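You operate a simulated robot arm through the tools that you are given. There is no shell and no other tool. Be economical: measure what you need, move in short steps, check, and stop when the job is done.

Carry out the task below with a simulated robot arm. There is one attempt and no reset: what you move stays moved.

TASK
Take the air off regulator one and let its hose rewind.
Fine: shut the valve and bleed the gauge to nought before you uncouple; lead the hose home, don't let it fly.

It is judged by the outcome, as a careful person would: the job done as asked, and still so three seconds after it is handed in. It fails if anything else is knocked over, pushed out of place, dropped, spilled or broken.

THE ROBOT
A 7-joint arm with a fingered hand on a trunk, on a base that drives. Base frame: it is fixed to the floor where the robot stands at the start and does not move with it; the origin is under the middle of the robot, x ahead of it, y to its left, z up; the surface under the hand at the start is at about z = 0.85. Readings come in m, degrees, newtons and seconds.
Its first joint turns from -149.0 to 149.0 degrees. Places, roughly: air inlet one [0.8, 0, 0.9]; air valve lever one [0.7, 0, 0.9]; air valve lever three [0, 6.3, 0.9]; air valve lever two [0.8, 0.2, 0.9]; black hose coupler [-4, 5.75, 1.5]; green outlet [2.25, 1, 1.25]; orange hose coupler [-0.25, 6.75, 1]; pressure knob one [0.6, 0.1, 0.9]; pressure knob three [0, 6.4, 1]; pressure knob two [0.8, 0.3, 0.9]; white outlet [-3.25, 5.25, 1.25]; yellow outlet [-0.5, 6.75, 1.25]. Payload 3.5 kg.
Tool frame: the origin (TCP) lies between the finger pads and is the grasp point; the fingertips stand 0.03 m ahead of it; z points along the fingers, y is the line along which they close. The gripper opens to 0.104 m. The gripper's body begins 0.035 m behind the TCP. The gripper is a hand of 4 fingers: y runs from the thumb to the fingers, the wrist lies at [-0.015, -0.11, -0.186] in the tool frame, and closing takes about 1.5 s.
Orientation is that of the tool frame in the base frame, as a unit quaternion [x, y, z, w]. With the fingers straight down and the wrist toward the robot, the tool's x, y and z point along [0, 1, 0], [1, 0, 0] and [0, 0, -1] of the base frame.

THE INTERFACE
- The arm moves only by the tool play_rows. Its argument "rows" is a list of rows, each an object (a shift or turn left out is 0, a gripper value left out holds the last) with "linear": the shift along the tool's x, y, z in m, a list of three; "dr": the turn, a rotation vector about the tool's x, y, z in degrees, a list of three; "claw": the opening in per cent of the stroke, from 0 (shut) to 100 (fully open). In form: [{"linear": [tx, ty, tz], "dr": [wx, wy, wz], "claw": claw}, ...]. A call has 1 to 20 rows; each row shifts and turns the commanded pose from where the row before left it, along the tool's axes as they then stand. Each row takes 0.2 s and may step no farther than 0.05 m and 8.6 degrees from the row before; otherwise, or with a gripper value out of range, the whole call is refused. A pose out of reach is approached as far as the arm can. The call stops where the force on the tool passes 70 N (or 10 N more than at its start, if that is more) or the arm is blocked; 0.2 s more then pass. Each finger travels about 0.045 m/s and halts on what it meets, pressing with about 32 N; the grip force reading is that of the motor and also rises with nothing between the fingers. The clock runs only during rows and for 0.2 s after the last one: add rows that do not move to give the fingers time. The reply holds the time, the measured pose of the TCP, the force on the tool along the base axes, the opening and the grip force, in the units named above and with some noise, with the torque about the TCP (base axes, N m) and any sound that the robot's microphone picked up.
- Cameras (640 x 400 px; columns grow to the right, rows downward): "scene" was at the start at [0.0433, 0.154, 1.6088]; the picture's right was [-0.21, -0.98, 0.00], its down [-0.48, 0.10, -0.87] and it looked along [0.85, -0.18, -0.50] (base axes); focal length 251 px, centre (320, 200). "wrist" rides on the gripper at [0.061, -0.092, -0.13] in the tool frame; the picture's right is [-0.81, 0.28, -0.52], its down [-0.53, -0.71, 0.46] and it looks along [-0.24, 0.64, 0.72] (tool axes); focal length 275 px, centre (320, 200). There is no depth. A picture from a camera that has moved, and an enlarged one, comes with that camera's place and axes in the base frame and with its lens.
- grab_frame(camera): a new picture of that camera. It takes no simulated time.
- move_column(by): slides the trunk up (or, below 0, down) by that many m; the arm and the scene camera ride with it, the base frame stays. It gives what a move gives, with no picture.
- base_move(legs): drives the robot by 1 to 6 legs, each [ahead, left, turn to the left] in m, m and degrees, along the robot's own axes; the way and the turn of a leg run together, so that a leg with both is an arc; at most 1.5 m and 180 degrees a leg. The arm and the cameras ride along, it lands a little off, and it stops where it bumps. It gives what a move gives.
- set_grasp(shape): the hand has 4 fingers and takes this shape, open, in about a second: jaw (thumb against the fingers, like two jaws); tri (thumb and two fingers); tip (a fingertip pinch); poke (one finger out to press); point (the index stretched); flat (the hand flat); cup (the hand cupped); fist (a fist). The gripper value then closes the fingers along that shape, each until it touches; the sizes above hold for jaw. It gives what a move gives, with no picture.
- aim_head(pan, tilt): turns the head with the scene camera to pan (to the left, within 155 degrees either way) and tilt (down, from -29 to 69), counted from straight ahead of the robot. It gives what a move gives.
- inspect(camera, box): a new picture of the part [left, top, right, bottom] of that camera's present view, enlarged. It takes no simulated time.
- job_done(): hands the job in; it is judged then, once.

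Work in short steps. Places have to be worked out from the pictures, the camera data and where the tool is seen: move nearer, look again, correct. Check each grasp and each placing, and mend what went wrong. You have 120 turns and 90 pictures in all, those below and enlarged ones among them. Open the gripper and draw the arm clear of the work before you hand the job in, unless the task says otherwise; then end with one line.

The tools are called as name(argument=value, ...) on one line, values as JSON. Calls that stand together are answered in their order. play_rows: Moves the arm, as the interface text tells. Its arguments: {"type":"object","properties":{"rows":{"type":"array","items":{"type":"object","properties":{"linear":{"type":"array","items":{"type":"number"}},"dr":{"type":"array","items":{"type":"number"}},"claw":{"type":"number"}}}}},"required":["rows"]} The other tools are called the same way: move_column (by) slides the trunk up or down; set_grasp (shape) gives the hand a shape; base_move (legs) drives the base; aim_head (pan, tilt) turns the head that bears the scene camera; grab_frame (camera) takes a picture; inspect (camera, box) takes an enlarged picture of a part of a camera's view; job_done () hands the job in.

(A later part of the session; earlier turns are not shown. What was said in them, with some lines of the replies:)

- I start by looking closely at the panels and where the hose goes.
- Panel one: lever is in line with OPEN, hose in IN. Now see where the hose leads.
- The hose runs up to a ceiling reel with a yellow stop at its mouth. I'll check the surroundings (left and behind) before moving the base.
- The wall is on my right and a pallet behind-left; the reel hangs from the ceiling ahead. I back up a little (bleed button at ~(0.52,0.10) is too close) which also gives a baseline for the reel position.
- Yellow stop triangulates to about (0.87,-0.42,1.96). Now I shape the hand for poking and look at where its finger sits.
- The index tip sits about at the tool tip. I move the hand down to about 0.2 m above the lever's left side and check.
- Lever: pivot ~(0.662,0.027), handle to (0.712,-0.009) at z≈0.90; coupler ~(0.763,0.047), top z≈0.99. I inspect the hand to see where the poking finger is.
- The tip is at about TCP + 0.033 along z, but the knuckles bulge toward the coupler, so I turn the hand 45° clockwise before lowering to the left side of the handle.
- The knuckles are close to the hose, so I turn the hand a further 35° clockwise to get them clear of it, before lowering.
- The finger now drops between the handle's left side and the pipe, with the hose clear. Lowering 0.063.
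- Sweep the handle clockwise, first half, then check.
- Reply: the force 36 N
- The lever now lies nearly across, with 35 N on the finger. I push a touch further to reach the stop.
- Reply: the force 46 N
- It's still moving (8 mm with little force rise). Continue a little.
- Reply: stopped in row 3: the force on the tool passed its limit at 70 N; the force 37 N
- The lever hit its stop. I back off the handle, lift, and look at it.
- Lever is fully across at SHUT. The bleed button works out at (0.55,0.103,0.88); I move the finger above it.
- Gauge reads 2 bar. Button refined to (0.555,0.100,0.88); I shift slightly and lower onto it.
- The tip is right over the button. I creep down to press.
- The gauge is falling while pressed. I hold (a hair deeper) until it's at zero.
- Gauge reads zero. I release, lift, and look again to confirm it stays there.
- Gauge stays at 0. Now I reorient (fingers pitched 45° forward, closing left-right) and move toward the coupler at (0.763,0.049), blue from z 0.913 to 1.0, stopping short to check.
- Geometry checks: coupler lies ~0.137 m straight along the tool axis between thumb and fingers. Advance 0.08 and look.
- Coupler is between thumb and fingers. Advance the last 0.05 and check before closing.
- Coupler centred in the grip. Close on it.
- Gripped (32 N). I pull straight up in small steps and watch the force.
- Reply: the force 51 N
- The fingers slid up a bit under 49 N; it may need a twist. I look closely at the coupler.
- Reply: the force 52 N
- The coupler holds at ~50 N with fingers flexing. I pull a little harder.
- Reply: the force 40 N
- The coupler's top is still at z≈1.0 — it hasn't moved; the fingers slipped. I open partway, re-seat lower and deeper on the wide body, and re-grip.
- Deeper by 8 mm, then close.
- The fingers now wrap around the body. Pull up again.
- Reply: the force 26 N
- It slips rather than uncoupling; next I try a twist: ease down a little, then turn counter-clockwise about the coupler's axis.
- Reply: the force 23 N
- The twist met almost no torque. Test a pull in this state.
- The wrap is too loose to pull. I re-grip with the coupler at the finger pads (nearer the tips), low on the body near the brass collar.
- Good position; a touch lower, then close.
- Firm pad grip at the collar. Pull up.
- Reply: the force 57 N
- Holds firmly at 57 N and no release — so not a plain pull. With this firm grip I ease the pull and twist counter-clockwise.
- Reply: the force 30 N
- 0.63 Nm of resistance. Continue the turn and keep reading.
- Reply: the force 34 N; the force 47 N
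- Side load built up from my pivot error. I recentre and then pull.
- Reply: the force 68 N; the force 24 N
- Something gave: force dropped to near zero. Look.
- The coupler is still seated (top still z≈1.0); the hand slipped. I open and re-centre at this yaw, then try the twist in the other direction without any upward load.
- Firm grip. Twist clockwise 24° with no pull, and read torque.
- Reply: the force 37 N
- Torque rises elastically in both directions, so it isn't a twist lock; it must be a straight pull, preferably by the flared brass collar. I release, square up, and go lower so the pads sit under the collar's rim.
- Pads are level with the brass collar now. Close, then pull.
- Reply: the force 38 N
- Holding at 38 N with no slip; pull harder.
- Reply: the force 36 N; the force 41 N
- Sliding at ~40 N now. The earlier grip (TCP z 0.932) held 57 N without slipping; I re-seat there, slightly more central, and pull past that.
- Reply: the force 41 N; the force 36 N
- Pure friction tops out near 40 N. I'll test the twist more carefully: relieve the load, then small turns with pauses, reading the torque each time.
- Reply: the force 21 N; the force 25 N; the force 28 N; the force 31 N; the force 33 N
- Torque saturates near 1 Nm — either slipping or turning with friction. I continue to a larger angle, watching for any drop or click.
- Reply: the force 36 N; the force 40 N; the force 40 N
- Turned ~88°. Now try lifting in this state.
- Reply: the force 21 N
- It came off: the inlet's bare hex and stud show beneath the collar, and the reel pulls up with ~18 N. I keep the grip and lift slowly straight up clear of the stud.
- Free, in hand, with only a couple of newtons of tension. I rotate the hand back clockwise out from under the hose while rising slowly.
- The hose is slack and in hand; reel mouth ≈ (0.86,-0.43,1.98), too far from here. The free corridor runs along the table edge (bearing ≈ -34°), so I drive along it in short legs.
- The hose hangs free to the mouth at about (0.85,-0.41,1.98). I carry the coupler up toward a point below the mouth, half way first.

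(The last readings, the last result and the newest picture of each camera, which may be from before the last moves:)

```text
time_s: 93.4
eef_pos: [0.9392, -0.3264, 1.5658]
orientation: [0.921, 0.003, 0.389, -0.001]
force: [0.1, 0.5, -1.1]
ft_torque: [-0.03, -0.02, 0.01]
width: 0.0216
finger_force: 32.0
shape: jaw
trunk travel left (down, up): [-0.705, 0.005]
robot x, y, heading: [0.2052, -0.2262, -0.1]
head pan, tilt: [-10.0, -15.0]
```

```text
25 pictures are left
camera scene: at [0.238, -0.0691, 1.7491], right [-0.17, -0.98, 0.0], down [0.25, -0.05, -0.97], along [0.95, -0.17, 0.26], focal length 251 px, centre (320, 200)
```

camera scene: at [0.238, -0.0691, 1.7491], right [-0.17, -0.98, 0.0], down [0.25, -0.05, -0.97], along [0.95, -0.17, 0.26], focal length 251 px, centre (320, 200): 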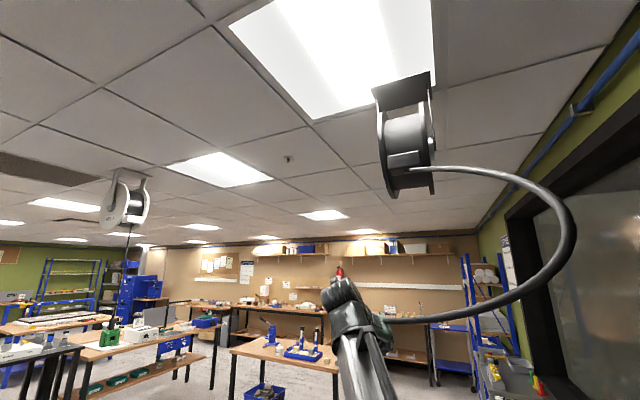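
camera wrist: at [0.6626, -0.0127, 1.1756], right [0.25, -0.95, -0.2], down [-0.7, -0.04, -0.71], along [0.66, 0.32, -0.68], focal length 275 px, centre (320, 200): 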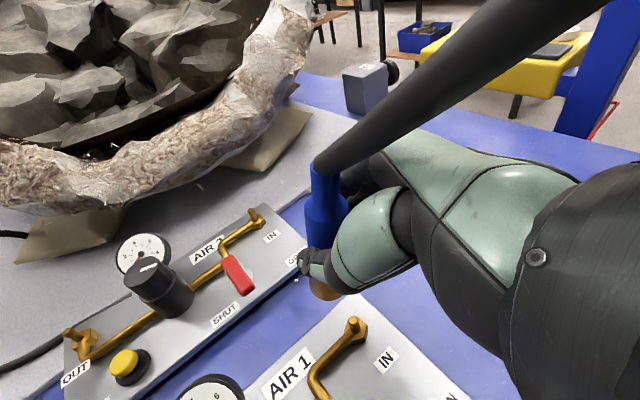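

The hose bows instead of winding in. I wait a few seconds, still holding, to see whether the reel takes up the slack.

play_rows(rows=[{}, {}, {}, {}, {}, {}, {}, {}, {}, {}, {}, {}, {}, {}, {}, {}, {}, {}, {}, {}])

grab_frame(camera="scene")

```text
time_s: 97.6
eef_pos: [0.9399, -0.3269, 1.5666]
orientation: [0.921, 0.003, 0.389, -0.002]
force: [0.2, 0.1, -1.8]
ft_torque: [0.02, -0.02, -0.01]
width: 0.0215
finger_force: 31.9
shape: jaw
trunk travel left (down, up): [-0.705, 0.005]
robot x, y, heading: [0.2016, -0.227, 0.2]
head pan, tilt: [-10.0, -15.0]
```

```text
24 pictures are left
camera scene: at [0.2377, -0.0692, 1.7491], right [-0.17, -0.98, 0.0], down [0.25, -0.05, -0.97], along [0.95, -0.17, 0.26], focal length 251 px, centre (320, 200)
```

scene: 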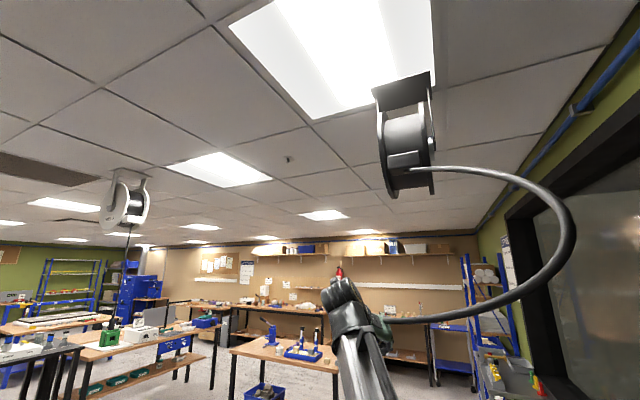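

No rewind: the reel is latched, so it likely needs the usual short tug to free the pawl. I take the coupler down beneath the mouth (over the clear corridor) until the hose is nearly straight.

play_rows(rows=[{"linear": [-0.0314, 0.0082, 0.022]}, {"linear": [-0.0314, 0.0082, 0.022]}, {"linear": [-0.0314, 0.0082, 0.022]}, {"linear": [-0.0314, 0.0082, 0.022]}, {"linear": [-0.0314, 0.0082, 0.022]}, {"linear": [-0.0314, 0.0082, 0.022]}, {"linear": [-0.0314, 0.0082, 0.022]}, {"linear": [-0.0314, 0.0082, 0.022]}, {"linear": [-0.0314, 0.0082, 0.022]}, {"linear": [-0.0314, 0.0082, 0.022]}, {"linear": [-0.0314, 0.0082, 0.022]}, {"linear": [-0.0314, 0.0082, 0.022]}, {"linear": [-0.0314, 0.0082, 0.022]}, {}])

aim_head(pan=-15, tilt=15)

grab_frame(camera="scene")

```text
time_s: 100.6
eef_pos: [0.8584, -0.437, 1.0744]
orientation: [0.921, 0.004, 0.39, -0.002]
force: [-0.2, 0.4, -0.6]
ft_torque: [-0.01, 0.01, -0.04]
width: 0.0215
finger_force: 32.3
shape: jaw
trunk travel left (down, up): [-0.705, 0.005]
robot x, y, heading: [0.2025, -0.2309, 0.3]
head pan, tilt: [-10.0, -15.0]
```

```text
time_s: 101.5
eef_pos: [0.8598, -0.4361, 1.0738]
orientation: [0.921, 0.003, 0.389, -0.001]
force: [0.3, -0.1, -1.6]
ft_torque: [0.0, 0.07, 0.01]
width: 0.0216
finger_force: 32.2
shape: jaw
trunk travel left (down, up): [-0.705, 0.005]
robot x, y, heading: [0.2023, -0.2299, -0.1]
head pan, tilt: [-15.0, 15.0]
```

```text
23 pictures are left
camera scene: at [0.2487, -0.0794, 1.7026], right [-0.26, -0.97, 0.0], down [-0.25, 0.07, -0.97], along [0.93, -0.25, -0.26], focal length 251 px, centre (320, 200)
```

scene: 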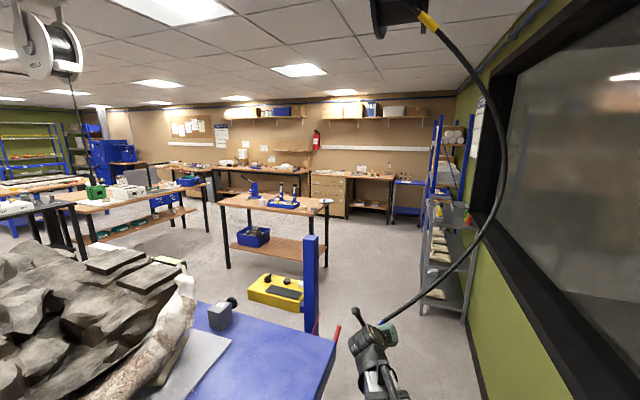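

Still slack, with a yellow band on the hose at the mouth. I keep lowering in small steps, watching for tension.

play_rows(rows=[{"linear": [-0.014, 0, 0.014]}, {"linear": [-0.014, 0, 0.014]}, {"linear": [-0.014, 0, 0.014]}, {"linear": [-0.014, 0, 0.014]}, {"linear": [-0.014, 0, 0.014]}, {}])

play_rows(rows=[{"linear": [-0.0071, 0, 0.0071]}, {"linear": [-0.0071, 0, 0.0071]}, {"linear": [-0.0071, 0, 0.0071]}, {"linear": [-0.0071, 0, 0.0071]}])

play_rows(rows=[{"linear": [-0.0071, 0, 0.0071]}, {"linear": [-0.0071, 0, 0.0071]}, {"linear": [-0.0071, 0, 0.0071]}, {"linear": [-0.0071, 0, 0.0071]}])

grab_frame(camera="scene")

```text
time_s: 102.9
eef_pos: [0.8623, -0.4355, 0.9749]
orientation: [0.921, 0.004, 0.389, -0.001]
force: [0.2, -0.2, -1.2]
ft_torque: [0.03, -0.01, -0.02]
width: 0.0211
finger_force: 32.5
shape: jaw
trunk travel left (down, up): [-0.705, 0.005]
robot x, y, heading: [0.2056, -0.2326, -0.0]
head pan, tilt: [-15.0, 15.0]
```

```text
time_s: 103.9
eef_pos: [0.8633, -0.4358, 0.9346]
orientation: [0.921, 0.005, 0.39, -0.002]
force: [0.0, 0.5, -2.1]
ft_torque: [0.03, 0.06, -0.02]
width: 0.0214
finger_force: 32.0
shape: jaw
trunk travel left (down, up): [-0.705, 0.005]
robot x, y, heading: [0.2005, -0.2265, 0.2]
head pan, tilt: [-15.0, 15.0]
```

```text
time_s: 104.9
eef_pos: [0.8645, -0.4344, 0.8936]
orientation: [0.921, 0.004, 0.389, -0.001]
force: [1.1, 0.7, -1.0]
ft_torque: [0.02, -0.02, 0.04]
width: 0.0216
finger_force: 32.6
shape: jaw
trunk travel left (down, up): [-0.705, 0.005]
robot x, y, heading: [0.2003, -0.2287, -0.1]
head pan, tilt: [-15.0, 15.0]
```

```text
22 pictures are left
camera scene: at [0.2487, -0.0795, 1.7025], right [-0.26, -0.97, 0.0], down [-0.25, 0.07, -0.97], along [0.93, -0.25, -0.26], focal length 251 px, centre (320, 200)
```

scene: 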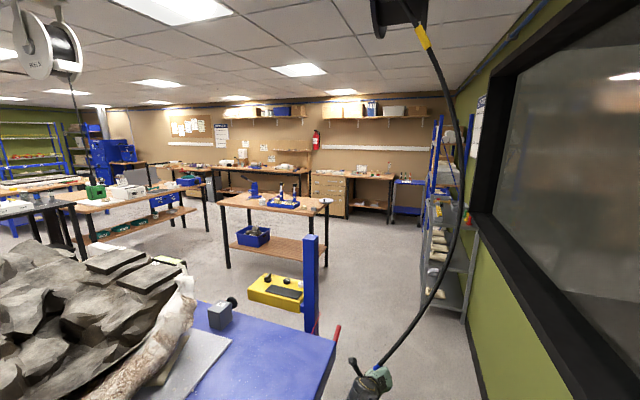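

Still slack; continue down in guarded steps.

play_rows(rows=[{"linear": [-0.0071, 0, 0.0071]}, {"linear": [-0.0071, 0, 0.0071]}, {"linear": [-0.0071, 0, 0.0071]}, {"linear": [-0.0071, 0, 0.0071]}, {"linear": [-0.0071, 0, 0.0071]}])

play_rows(rows=[{"linear": [-0.0071, 0, 0.0071]}, {"linear": [-0.0071, 0, 0.0071]}, {"linear": [-0.0071, 0, 0.0071]}, {"linear": [-0.0071, 0, 0.0071]}, {"linear": [-0.0071, 0, 0.0071]}])

play_rows(rows=[{"linear": [-0.0071, 0, 0.0071]}, {"linear": [-0.0071, 0, 0.0071]}, {"linear": [-0.0071, 0, 0.0071]}, {"linear": [-0.0071, 0, 0.0071]}, {"linear": [-0.0071, 0, 0.0071]}])

grab_frame(camera="scene")

```text
time_s: 106.1
eef_pos: [0.8658, -0.4354, 0.8444]
orientation: [0.921, 0.003, 0.389, -0.001]
force: [0.3, 0.9, 0.3]
ft_torque: [0.0, 0.02, -0.01]
width: 0.0215
finger_force: 31.9
shape: jaw
trunk travel left (down, up): [-0.705, 0.005]
robot x, y, heading: [0.202, -0.2239, -0.2]
head pan, tilt: [-15.0, 15.0]
```

```text
time_s: 107.3
eef_pos: [0.8651, -0.4354, 0.7934]
orientation: [0.921, 0.003, 0.39, -0.002]
force: [0.1, 0.4, -0.9]
ft_torque: [0.01, 0.01, 0.04]
width: 0.0217
finger_force: 32.4
shape: jaw
trunk travel left (down, up): [-0.705, 0.005]
robot x, y, heading: [0.203, -0.2295, 0.2]
head pan, tilt: [-15.0, 15.0]
```

```text
time_s: 108.5
eef_pos: [0.8659, -0.4352, 0.7451]
orientation: [0.921, 0.003, 0.389, -0.001]
force: [1.4, -0.8, 7.6]
ft_torque: [-0.17, 0.09, 0.01]
width: 0.0214
finger_force: 32.1
shape: jaw
trunk travel left (down, up): [-0.705, 0.005]
robot x, y, heading: [0.2035, -0.2256, -0.1]
head pan, tilt: [-15.0, 15.0]
```

```text
21 pictures are left
camera scene: at [0.2479, -0.0792, 1.7026], right [-0.26, -0.97, 0.0], down [-0.25, 0.07, -0.97], along [0.93, -0.25, -0.26], focal length 251 px, centre (320, 200)
```

scene: 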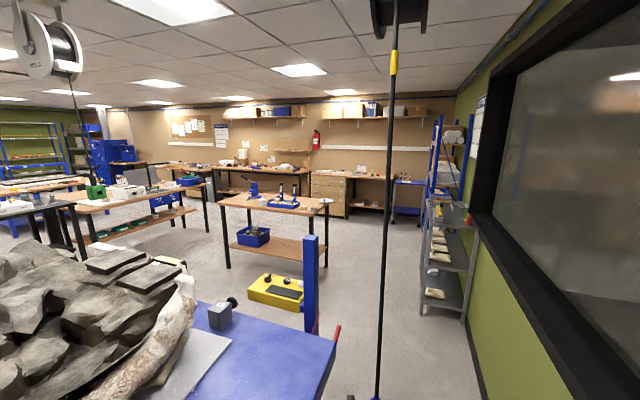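

Taut now (7.6 N). I give a short further pull of ~2 cm and watch force and sound.

play_rows(rows=[{"linear": [-0.0071, 0, 0.0071]}, {"linear": [-0.0071, 0, 0.0071]}])

play_rows(rows=[{"linear": [-0.0071, 0, 0.0071]}, {"linear": [-0.0071, 0, 0.0071]}])

```text
time_s: 109.1
eef_pos: [0.8662, -0.4354, 0.7258]
orientation: [0.921, 0.005, 0.39, -0.001]
force: [1.2, 0.0, 8.1]
ft_torque: [-0.18, 0.08, 0.01]
width: 0.0215
finger_force: 32.2
shape: jaw
trunk travel left (down, up): [-0.705, 0.005]
robot x, y, heading: [0.2033, -0.2276, 0.2]
head pan, tilt: [-15.0, 15.0]
```

```text
time_s: 109.7
eef_pos: [0.8675, -0.436, 0.7039]
orientation: [0.921, 0.003, 0.39, -0.001]
force: [0.3, 0.0, 7.7]
ft_torque: [-0.16, 0.12, 0.02]
width: 0.0218
finger_force: 31.6
shape: jaw
trunk travel left (down, up): [-0.705, 0.005]
robot x, y, heading: [0.2027, -0.2269, 0.1]
head pan, tilt: [-15.0, 15.0]
```

Constant ~8 N while paying out: spring reel. I let it back up a few cm to see whether tension persists (rewinding) or drops (latched).

play_rows(rows=[{"linear": [0.0071, 0, -0.0071]}, {"linear": [0.0071, 0, -0.0071]}, {"linear": [0.0071, 0, -0.0071]}, {}])

play_rows(rows=[{"linear": [0.0071, 0, -0.0071]}, {"linear": [0.0071, 0, -0.0071]}, {"linear": [0.0071, 0, -0.0071]}, {"linear": [0.0071, 0, -0.0071]}, {"linear": [0.0071, 0, -0.0071]}, {}])

grab_frame(camera="scene")

```text
time_s: 110.7
eef_pos: [0.8658, -0.4358, 0.734]
orientation: [0.921, 0.003, 0.39, -0.001]
force: [0.4, 0.4, 4.5]
ft_torque: [-0.13, 0.08, 0.0]
width: 0.0215
finger_force: 31.9
shape: jaw
trunk travel left (down, up): [-0.705, 0.005]
robot x, y, heading: [0.2036, -0.2294, 0.0]
head pan, tilt: [-15.0, 15.0]
```

```text
time_s: 112.1
eef_pos: [0.8658, -0.4361, 0.784]
orientation: [0.921, 0.003, 0.39, -0.002]
force: [1.6, 0.0, 4.3]
ft_torque: [-0.09, 0.08, 0.03]
width: 0.0214
finger_force: 31.9
shape: jaw
trunk travel left (down, up): [-0.705, 0.005]
robot x, y, heading: [0.2057, -0.2258, -0.1]
head pan, tilt: [-15.0, 15.0]
```

```text
20 pictures are left
camera scene: at [0.2482, -0.0793, 1.7025], right [-0.26, -0.97, 0.0], down [-0.25, 0.07, -0.97], along [0.93, -0.25, -0.26], focal length 251 px, centre (320, 200)
```

scene: 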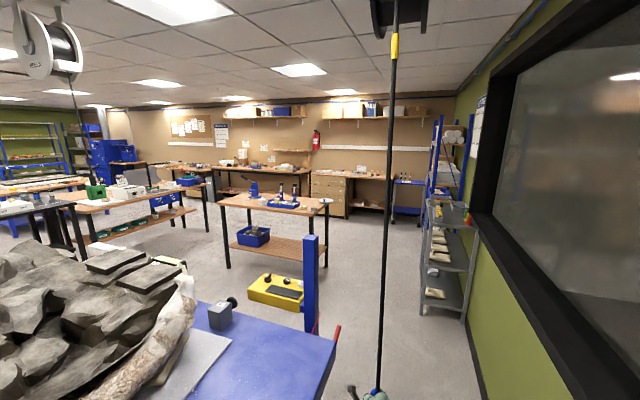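

It is rewinding — still 4 N of tension, and the yellow band climbs. I lead it up steadily under the mouth.

play_rows(rows=[{"linear": [0.0141, 0, -0.0141]}, {"linear": [0.0141, 0, -0.0141]}, {"linear": [0.0141, 0, -0.0141]}, {"linear": [0.0141, 0, -0.0141]}, {"linear": [0.0141, 0, -0.0141]}, {"linear": [0.0141, 0, -0.0141]}, {"linear": [0.0141, 0, -0.0141]}, {"linear": [0.0141, 0, -0.0141]}, {"linear": [0.0141, 0, -0.0141]}, {"linear": [0.0141, 0, -0.0141]}, {"linear": [0.0141, 0, -0.0141]}, {"linear": [0.0141, 0, -0.0141]}, {"linear": [0.0141, 0, -0.0141]}, {"linear": [0.0141, 0, -0.0141]}, {"linear": [0.0141, 0, -0.0141]}])

grab_frame(camera="scene")

```text
time_s: 115.3
eef_pos: [0.862, -0.4378, 1.0843]
orientation: [0.921, 0.004, 0.39, -0.001]
force: [0.1, 0.2, 4.9]
ft_torque: [-0.1, 0.08, 0.03]
width: 0.0215
finger_force: 32.5
shape: jaw
trunk travel left (down, up): [-0.705, 0.005]
robot x, y, heading: [0.2015, -0.2255, -0.0]
head pan, tilt: [-15.0, 15.0]
```

```text
19 pictures are left
camera scene: at [0.2481, -0.0793, 1.7025], right [-0.26, -0.97, 0.0], down [-0.25, 0.07, -0.97], along [0.93, -0.25, -0.26], focal length 251 px, centre (320, 200)
```

scene: 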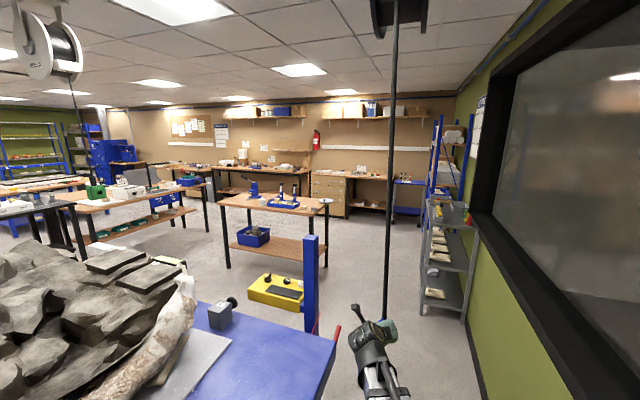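

Taut and following well; mouth is directly above at about (0.86,-0.43,1.955). Continue up.

play_rows(rows=[{"linear": [0.0141, 0, -0.0141]}, {"linear": [0.0141, 0, -0.0141]}, {"linear": [0.0141, 0, -0.0141]}, {"linear": [0.0141, 0, -0.0141]}, {"linear": [0.0141, 0, -0.0141]}, {"linear": [0.0141, 0, -0.0141]}, {"linear": [0.0141, 0, -0.0141]}, {"linear": [0.0141, 0, -0.0141]}, {"linear": [0.0141, 0, -0.0141]}, {"linear": [0.0141, 0, -0.0141]}, {"linear": [0.0141, 0, -0.0141]}, {"linear": [0.0141, 0, -0.0141]}, {"linear": [0.0141, 0, -0.0141]}, {"linear": [0.0141, 0, -0.0141]}, {"linear": [0.0141, 0, -0.0141]}, {"linear": [0.0141, 0, -0.0141]}, {"linear": [0.0141, 0, -0.0141]}, {"linear": [0.0141, 0, -0.0141]}, {"linear": [0.0141, 0, -0.0141]}, {"linear": [0.0141, 0, -0.0141]}])

play_rows(rows=[{"linear": [0.0141, 0, -0.0141]}, {"linear": [0.0141, 0, -0.0141]}, {"linear": [0.0141, 0, -0.0141]}, {"linear": [0.0141, 0, -0.0141]}, {"linear": [0.0141, 0, -0.0141]}, {"linear": [0.0141, 0, -0.0141]}, {"linear": [0.0141, 0, -0.0141]}])

aim_head(pan=-15, tilt=-10)

grab_frame(camera="scene")

```text
time_s: 119.5
eef_pos: [0.8552, -0.4358, 1.4829]
orientation: [0.921, 0.004, 0.39, -0.001]
force: [-0.6, 0.4, -1.4]
ft_torque: [0.03, 0.01, 0.02]
width: 0.0212
finger_force: 32.1
shape: jaw
trunk travel left (down, up): [-0.705, 0.005]
robot x, y, heading: [0.2037, -0.2306, 0.0]
head pan, tilt: [-15.0, 15.0]
```

```text
time_s: 121.1
eef_pos: [0.8546, -0.4367, 1.6204]
orientation: [0.921, 0.003, 0.39, -0.001]
force: [-0.4, -0.3, -0.9]
ft_torque: [0.01, 0.03, 0.0]
width: 0.0211
finger_force: 32.1
shape: jaw
trunk travel left (down, up): [-0.705, 0.005]
robot x, y, heading: [0.2033, -0.2283, -0.2]
head pan, tilt: [-15.0, 15.0]
```

```text
time_s: 122.0
eef_pos: [0.8556, -0.4354, 1.6217]
orientation: [0.921, 0.003, 0.389, -0.001]
force: [0.7, -0.1, -0.2]
ft_torque: [0.04, -0.02, 0.01]
width: 0.0212
finger_force: 32.4
shape: jaw
trunk travel left (down, up): [-0.705, 0.005]
robot x, y, heading: [0.2049, -0.2265, -0.3]
head pan, tilt: [-15.0, -10.0]
```

```text
18 pictures are left
camera scene: at [0.2399, -0.0771, 1.7418], right [-0.26, -0.97, 0.0], down [0.17, -0.04, -0.98], along [0.95, -0.26, 0.17], focal length 251 px, centre (320, 200)
```

scene: 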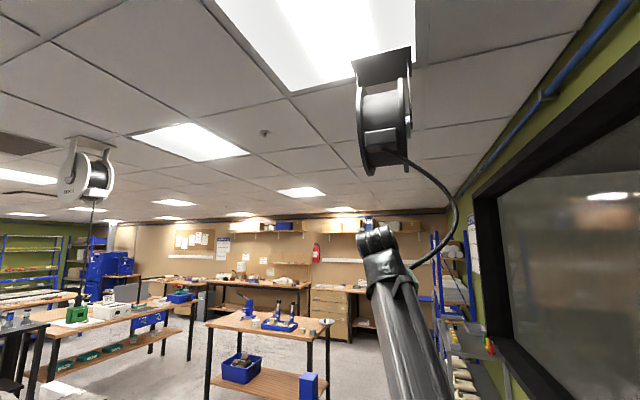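

Past z≈1.46 the hose went slack with about 0.45 m left out. The other reel's black coupler also hangs at z≈1.5, so this may be its home length. I compare with the other reel and lower back to where it's taut.

inspect(camera="scene", box=[40, 120, 140, 340])

play_rows(rows=[{"linear": [-0.0141, 0, 0.0141]}, {"linear": [-0.0141, 0, 0.0141]}, {"linear": [-0.0141, 0, 0.0141]}, {"linear": [-0.0141, 0, 0.0141]}, {"linear": [-0.0141, 0, 0.0141]}, {"linear": [-0.0141, 0, 0.0141]}, {}])

play_rows(rows=[{"linear": [-0.0071, 0, 0.0071]}, {"linear": [-0.0071, 0, 0.0071]}, {"linear": [-0.0071, 0, 0.0071]}])

play_rows(rows=[{"linear": [-0.0071, 0, 0.0071]}, {"linear": [-0.0071, 0, 0.0071]}, {"linear": [-0.0071, 0, 0.0071]}])

play_rows(rows=[{"linear": [-0.0071, 0, 0.0071]}, {"linear": [-0.0071, 0, 0.0071]}, {"linear": [-0.0071, 0, 0.0071]}])

```text
1.82 times, centred on (90, 230) of scene
camera zoom: at [0.2399, -0.0771, 1.7418], right [-0.26, -0.97, 0.0], down [0.17, -0.04, -0.98], along [0.95, -0.26, 0.17], focal length 457 px, centre (738, 146)
```

zoom: 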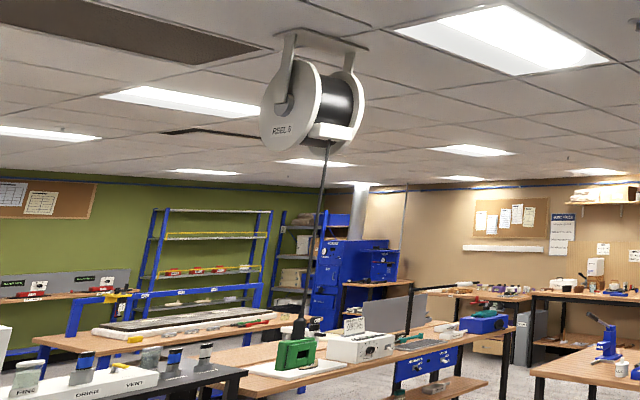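

```text
time_s: 123.6
eef_pos: [0.8556, -0.4362, 1.5035]
orientation: [0.921, 0.002, 0.389, -0.002]
force: [0.5, 0.2, -0.8]
ft_torque: [-0.01, 0.04, -0.02]
width: 0.0211
finger_force: 32.3
shape: jaw
trunk travel left (down, up): [-0.705, 0.005]
robot x, y, heading: [0.2004, -0.2249, 0.2]
head pan, tilt: [-15.0, -10.0]
```

```text
time_s: 124.4
eef_pos: [0.8566, -0.4363, 1.4722]
orientation: [0.921, 0.004, 0.389, -0.002]
force: [0.7, -0.3, -0.9]
ft_torque: [0.02, 0.04, 0.04]
width: 0.0212
finger_force: 31.6
shape: jaw
trunk travel left (down, up): [-0.705, 0.005]
robot x, y, heading: [0.2022, -0.2252, -0.0]
head pan, tilt: [-15.0, -10.0]
```

```text
time_s: 125.2
eef_pos: [0.8572, -0.4353, 1.4411]
orientation: [0.921, 0.004, 0.39, -0.002]
force: [-0.2, 0.3, -0.8]
ft_torque: [-0.01, 0.01, -0.04]
width: 0.021
finger_force: 32.1
shape: jaw
trunk travel left (down, up): [-0.705, 0.005]
robot x, y, heading: [0.2037, -0.2272, 0.2]
head pan, tilt: [-15.0, -10.0]
```

```text
time_s: 126.0
eef_pos: [0.8567, -0.4363, 1.4106]
orientation: [0.921, 0.004, 0.389, -0.001]
force: [0.7, -0.4, -0.6]
ft_torque: [0.0, 0.04, -0.01]
width: 0.021
finger_force: 32.1
shape: jaw
trunk travel left (down, up): [-0.705, 0.005]
robot x, y, heading: [0.204, -0.2284, 0.1]
head pan, tilt: [-15.0, -10.0]
```

Other reel's hose hangs ~its working length with a coupler on the bench device, so not decisive. Still slack; continue down and look.

play_rows(rows=[{"linear": [-0.0071, 0, 0.0071]}, {"linear": [-0.0071, 0, 0.0071]}, {"linear": [-0.0071, 0, 0.0071]}, {"linear": [-0.0071, 0, 0.0071]}])

play_rows(rows=[{"linear": [-0.0071, 0, 0.0071]}, {"linear": [-0.0071, 0, 0.0071]}, {"linear": [-0.0071, 0, 0.0071]}, {"linear": [-0.0071, 0, 0.0071]}])

play_rows(rows=[{"linear": [-0.0071, 0, 0.0071]}, {"linear": [-0.0071, 0, 0.0071]}, {"linear": [-0.0071, 0, 0.0071]}, {"linear": [-0.0071, 0, 0.0071]}])

grab_frame(camera="scene")

```text
time_s: 127.0
eef_pos: [0.8564, -0.4344, 1.3721]
orientation: [0.921, 0.005, 0.39, -0.002]
force: [1.0, 0.3, 4.3]
ft_torque: [-0.1, 0.11, 0.03]
width: 0.0209
finger_force: 32.4
shape: jaw
trunk travel left (down, up): [-0.705, 0.005]
robot x, y, heading: [0.2075, -0.2291, -0.2]
head pan, tilt: [-15.0, -10.0]
```

```text
time_s: 128.0
eef_pos: [0.8577, -0.4368, 1.3326]
orientation: [0.921, 0.003, 0.389, -0.001]
force: [0.3, 0.4, 6.9]
ft_torque: [-0.16, 0.13, 0.01]
width: 0.021
finger_force: 32.3
shape: jaw
trunk travel left (down, up): [-0.705, 0.005]
robot x, y, heading: [0.2014, -0.2277, 0.0]
head pan, tilt: [-15.0, -10.0]
```

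```text
time_s: 129.0
eef_pos: [0.858, -0.4361, 1.2914]
orientation: [0.921, 0.004, 0.39, -0.002]
force: [1.7, -0.8, 7.9]
ft_torque: [-0.15, 0.11, 0.01]
width: 0.0209
finger_force: 31.9
shape: jaw
trunk travel left (down, up): [-0.705, 0.005]
robot x, y, heading: [0.2021, -0.2304, 0.1]
head pan, tilt: [-15.0, -10.0]
```

```text
16 pictures are left
camera scene: at [0.2392, -0.0768, 1.7419], right [-0.26, -0.97, 0.0], down [0.17, -0.05, -0.98], along [0.95, -0.26, 0.17], focal length 251 px, centre (320, 200)
```

scene: 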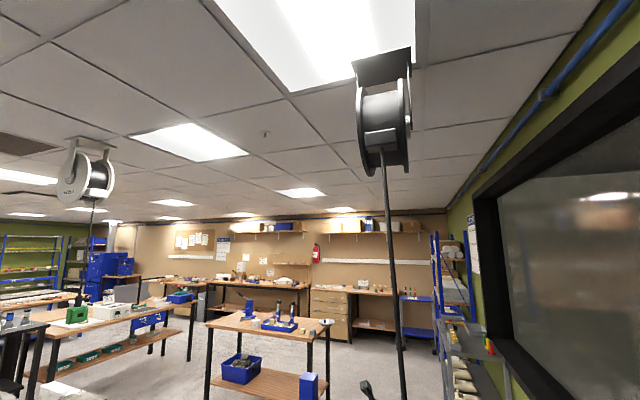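

Taut again from z≈1.38 with 8 N. After this second tug I rise slowly to see whether it rewinds beyond z 1.38.

play_rows(rows=[{"linear": [0.0071, 0, -0.0071]}, {"linear": [0.0071, 0, -0.0071]}, {"linear": [0.0071, 0, -0.0071]}, {"linear": [0.0071, 0, -0.0071]}, {"linear": [0.0071, 0, -0.0071]}, {"linear": [0.0071, 0, -0.0071]}])

play_rows(rows=[{"linear": [0.0071, 0, -0.0071]}, {"linear": [0.0071, 0, -0.0071]}, {"linear": [0.0071, 0, -0.0071]}, {"linear": [0.0071, 0, -0.0071]}, {"linear": [0.0071, 0, -0.0071]}, {"linear": [0.0071, 0, -0.0071]}])

play_rows(rows=[{"linear": [0.0071, 0, -0.0071]}, {"linear": [0.0071, 0, -0.0071]}, {"linear": [0.0071, 0, -0.0071]}, {"linear": [0.0071, 0, -0.0071]}, {"linear": [0.0071, 0, -0.0071]}, {"linear": [0.0071, 0, -0.0071]}])

```text
time_s: 130.4
eef_pos: [0.8565, -0.4353, 1.3517]
orientation: [0.921, 0.004, 0.389, -0.001]
force: [-0.2, 0.3, 4.2]
ft_torque: [-0.07, 0.11, -0.01]
width: 0.0209
finger_force: 32.4
shape: jaw
trunk travel left (down, up): [-0.705, 0.005]
robot x, y, heading: [0.2044, -0.2276, 0.1]
head pan, tilt: [-15.0, -10.0]
```

```text
time_s: 131.8
eef_pos: [0.8561, -0.4353, 1.4122]
orientation: [0.921, 0.004, 0.389, -0.002]
force: [0.3, -0.2, -0.8]
ft_torque: [-0.01, 0.01, -0.02]
width: 0.0211
finger_force: 32.7
shape: jaw
trunk travel left (down, up): [-0.705, 0.005]
robot x, y, heading: [0.2025, -0.2291, 0.0]
head pan, tilt: [-15.0, -10.0]
```

```text
time_s: 133.2
eef_pos: [0.8556, -0.4373, 1.4721]
orientation: [0.921, 0.003, 0.389, -0.001]
force: [0.6, 0.2, -1.3]
ft_torque: [0.03, 0.01, -0.01]
width: 0.0208
finger_force: 32.0
shape: jaw
trunk travel left (down, up): [-0.705, 0.005]
robot x, y, heading: [0.2063, -0.2293, 0.1]
head pan, tilt: [-15.0, -10.0]
```

It again goes slack at exactly z≈1.38 — the end of the rewind, so that's home (hose hanging straight below the mouth). I lower to just taut there and then let go gently.

play_rows(rows=[{"linear": [-0.0113, 0, 0.0113]}, {"linear": [-0.0113, 0, 0.0113]}, {"linear": [-0.0113, 0, 0.0113]}, {"linear": [-0.0113, 0, 0.0113]}, {"linear": [-0.0113, 0, 0.0113]}, {"linear": [-0.0071, 0, 0.0071]}, {}, {}])

grab_frame(camera="scene")

grab_frame(camera="wrist")

```text
time_s: 135.0
eef_pos: [0.8567, -0.4343, 1.3824]
orientation: [0.921, 0.003, 0.389, -0.002]
force: [-0.1, 0.5, -0.1]
ft_torque: [-0.01, 0.02, 0.0]
width: 0.0208
finger_force: 32.4
shape: jaw
trunk travel left (down, up): [-0.705, 0.005]
robot x, y, heading: [0.2049, -0.2285, -0.2]
head pan, tilt: [-15.0, -10.0]
```

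```text
15 pictures are left
camera scene: at [0.2398, -0.0771, 1.7419], right [-0.26, -0.97, 0.0], down [0.17, -0.05, -0.98], along [0.95, -0.26, 0.17], focal length 251 px, centre (320, 200)
```

scene: 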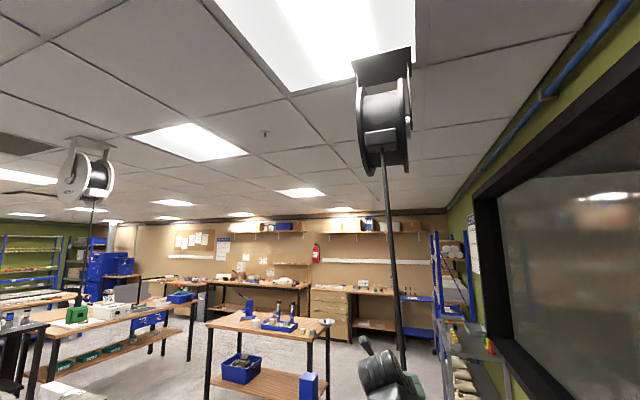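

```text
14 pictures are left
camera wrist: at [0.8047, -0.3434, 1.5179], right [-0.93, -0.28, -0.22], down [-0.05, 0.71, -0.7], along [0.35, -0.64, -0.68], focal length 275 px, centre (320, 200)
```

wrist: 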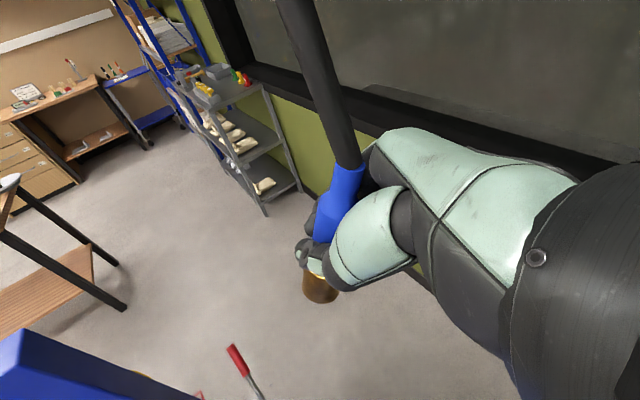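

The hose hangs straight and the force is about zero. Open gently.

play_rows(rows=[{"claw": 30}, {}, {"claw": 45}, {}, {"claw": 70}, {}, {"claw": 100}, {}, {}, {}])

grab_frame(camera="wrist")

```text
time_s: 137.2
eef_pos: [0.8564, -0.4344, 1.3827]
orientation: [0.921, 0.003, 0.389, -0.001]
force: [0.4, 0.2, -0.2]
ft_torque: [-0.01, 0.01, -0.03]
width: 0.1036
finger_force: 0.1
shape: jaw
trunk travel left (down, up): [-0.705, 0.005]
robot x, y, heading: [0.2049, -0.2313, 0.1]
head pan, tilt: [-15.0, -10.0]
```

```text
13 pictures are left
camera wrist: at [0.8046, -0.3434, 1.5179], right [-0.93, -0.28, -0.22], down [-0.05, 0.71, -0.7], along [0.35, -0.64, -0.68], focal length 275 px, centre (320, 200)
```

wrist: 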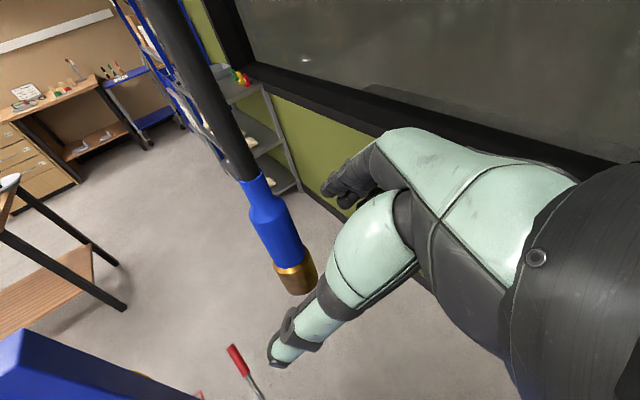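

The coupler hangs free at home. Withdraw the hand straight back and check the reel and the panel.

play_rows(rows=[{"linear": [-0.01, 0, -0.014]}, {"linear": [-0.01, 0, -0.014]}, {"linear": [-0.014, 0, -0.014]}, {"linear": [-0.014, 0, -0.014]}, {"linear": [-0.014, 0, -0.014]}, {"linear": [-0.014, 0, -0.014]}, {"linear": [-0.014, 0, -0.014]}, {"linear": [-0.014, 0, -0.014]}, {"linear": [-0.014, 0, -0.014]}, {"linear": [-0.014, 0, -0.014]}, {}, {}, {}, {}, {}])

grab_frame(camera="wrist")

grab_frame(camera="scene")

```text
time_s: 140.4
eef_pos: [0.6695, -0.4403, 1.3881]
orientation: [0.921, 0.003, 0.389, -0.002]
force: [-0.8, 0.2, 0.3]
ft_torque: [0.01, 0.01, 0.04]
width: 0.1038
finger_force: 0.1
shape: jaw
out of reach, approached as far as the arm can: row 10
trunk travel left (down, up): [-0.705, 0.005]
robot x, y, heading: [0.2052, -0.2293, -0.3]
head pan, tilt: [-15.0, -10.0]
```

```text
12 pictures are left
camera wrist: at [0.6176, -0.3474, 1.5237], right [-0.93, -0.28, -0.22], down [-0.05, 0.71, -0.7], along [0.35, -0.64, -0.68], focal length 275 px, centre (320, 200)
```

wrist: 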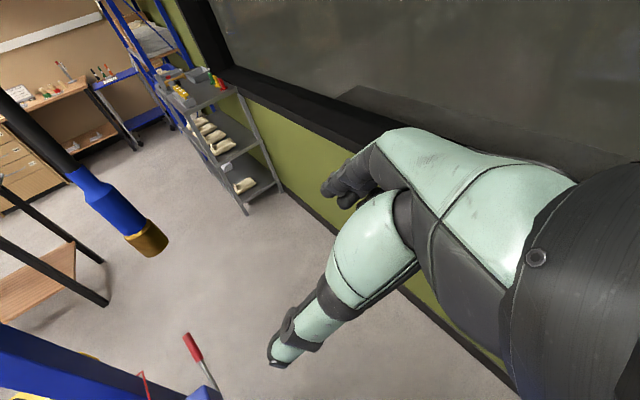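

```text
11 pictures are left
camera scene: at [0.2397, -0.0771, 1.7419], right [-0.26, -0.97, 0.0], down [0.17, -0.05, -0.98], along [0.95, -0.26, 0.17], focal length 251 px, centre (320, 200)
```

scene: 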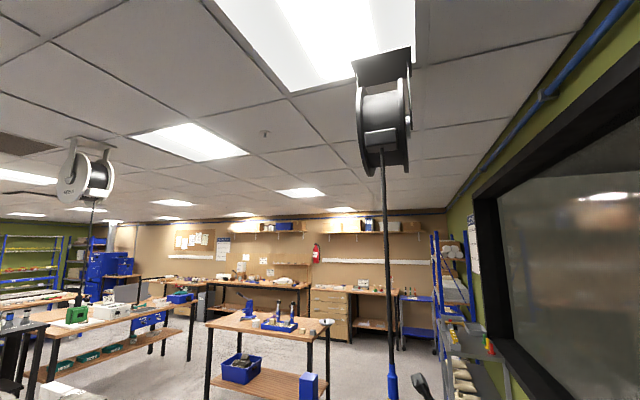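

It hangs still below the reel. Last check: the panel.

aim_head(pan=20, tilt=55)

grab_frame(camera="scene")

```text
time_s: 141.8
eef_pos: [0.6695, -0.439, 1.389]
orientation: [0.921, 0.003, 0.389, -0.002]
force: [-0.8, -0.3, -0.1]
ft_torque: [-0.02, -0.01, 0.0]
width: 0.1035
finger_force: 0.1
shape: jaw
trunk travel left (down, up): [-0.705, 0.005]
robot x, y, heading: [0.199, -0.2298, 0.1]
head pan, tilt: [20.0, 55.0]
```

```text
10 pictures are left
camera scene: at [0.2261, -0.0306, 1.6423], right [0.34, -0.94, 0.0], down [-0.77, -0.28, -0.57], along [0.54, 0.2, -0.82], focal length 251 px, centre (320, 200)
```

scene: 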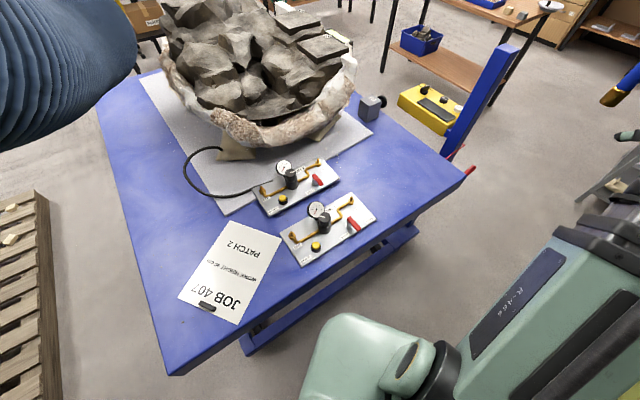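

inspect(camera="scene", box=[240, 150, 400, 280])

```text
3.08 times, centred on (320, 215) of scene
camera zoom: at [0.2261, -0.0306, 1.6423], right [0.34, -0.94, 0.0], down [-0.77, -0.28, -0.57], along [0.54, 0.2, -0.82], focal length 774 px, centre (320, 154)
```

zoom: 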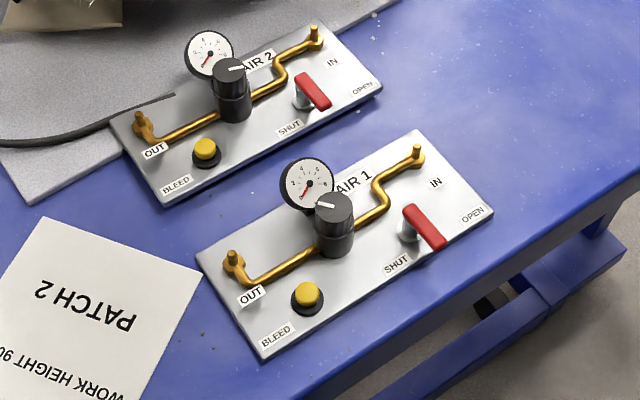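

The panel shows valve one shut, the gauge at 0 and the inlet bare. Panel two is untouched, and the hose hangs still at its reel, so I hand the job in.

job_done()

```text
The job is handed in.
```

Regulator one is off air: I shut its valve, bled the gauge to zero, then uncoupled the hose and led it up until the reel stopped winding, with its coupler hanging still about half a metre below the reel.
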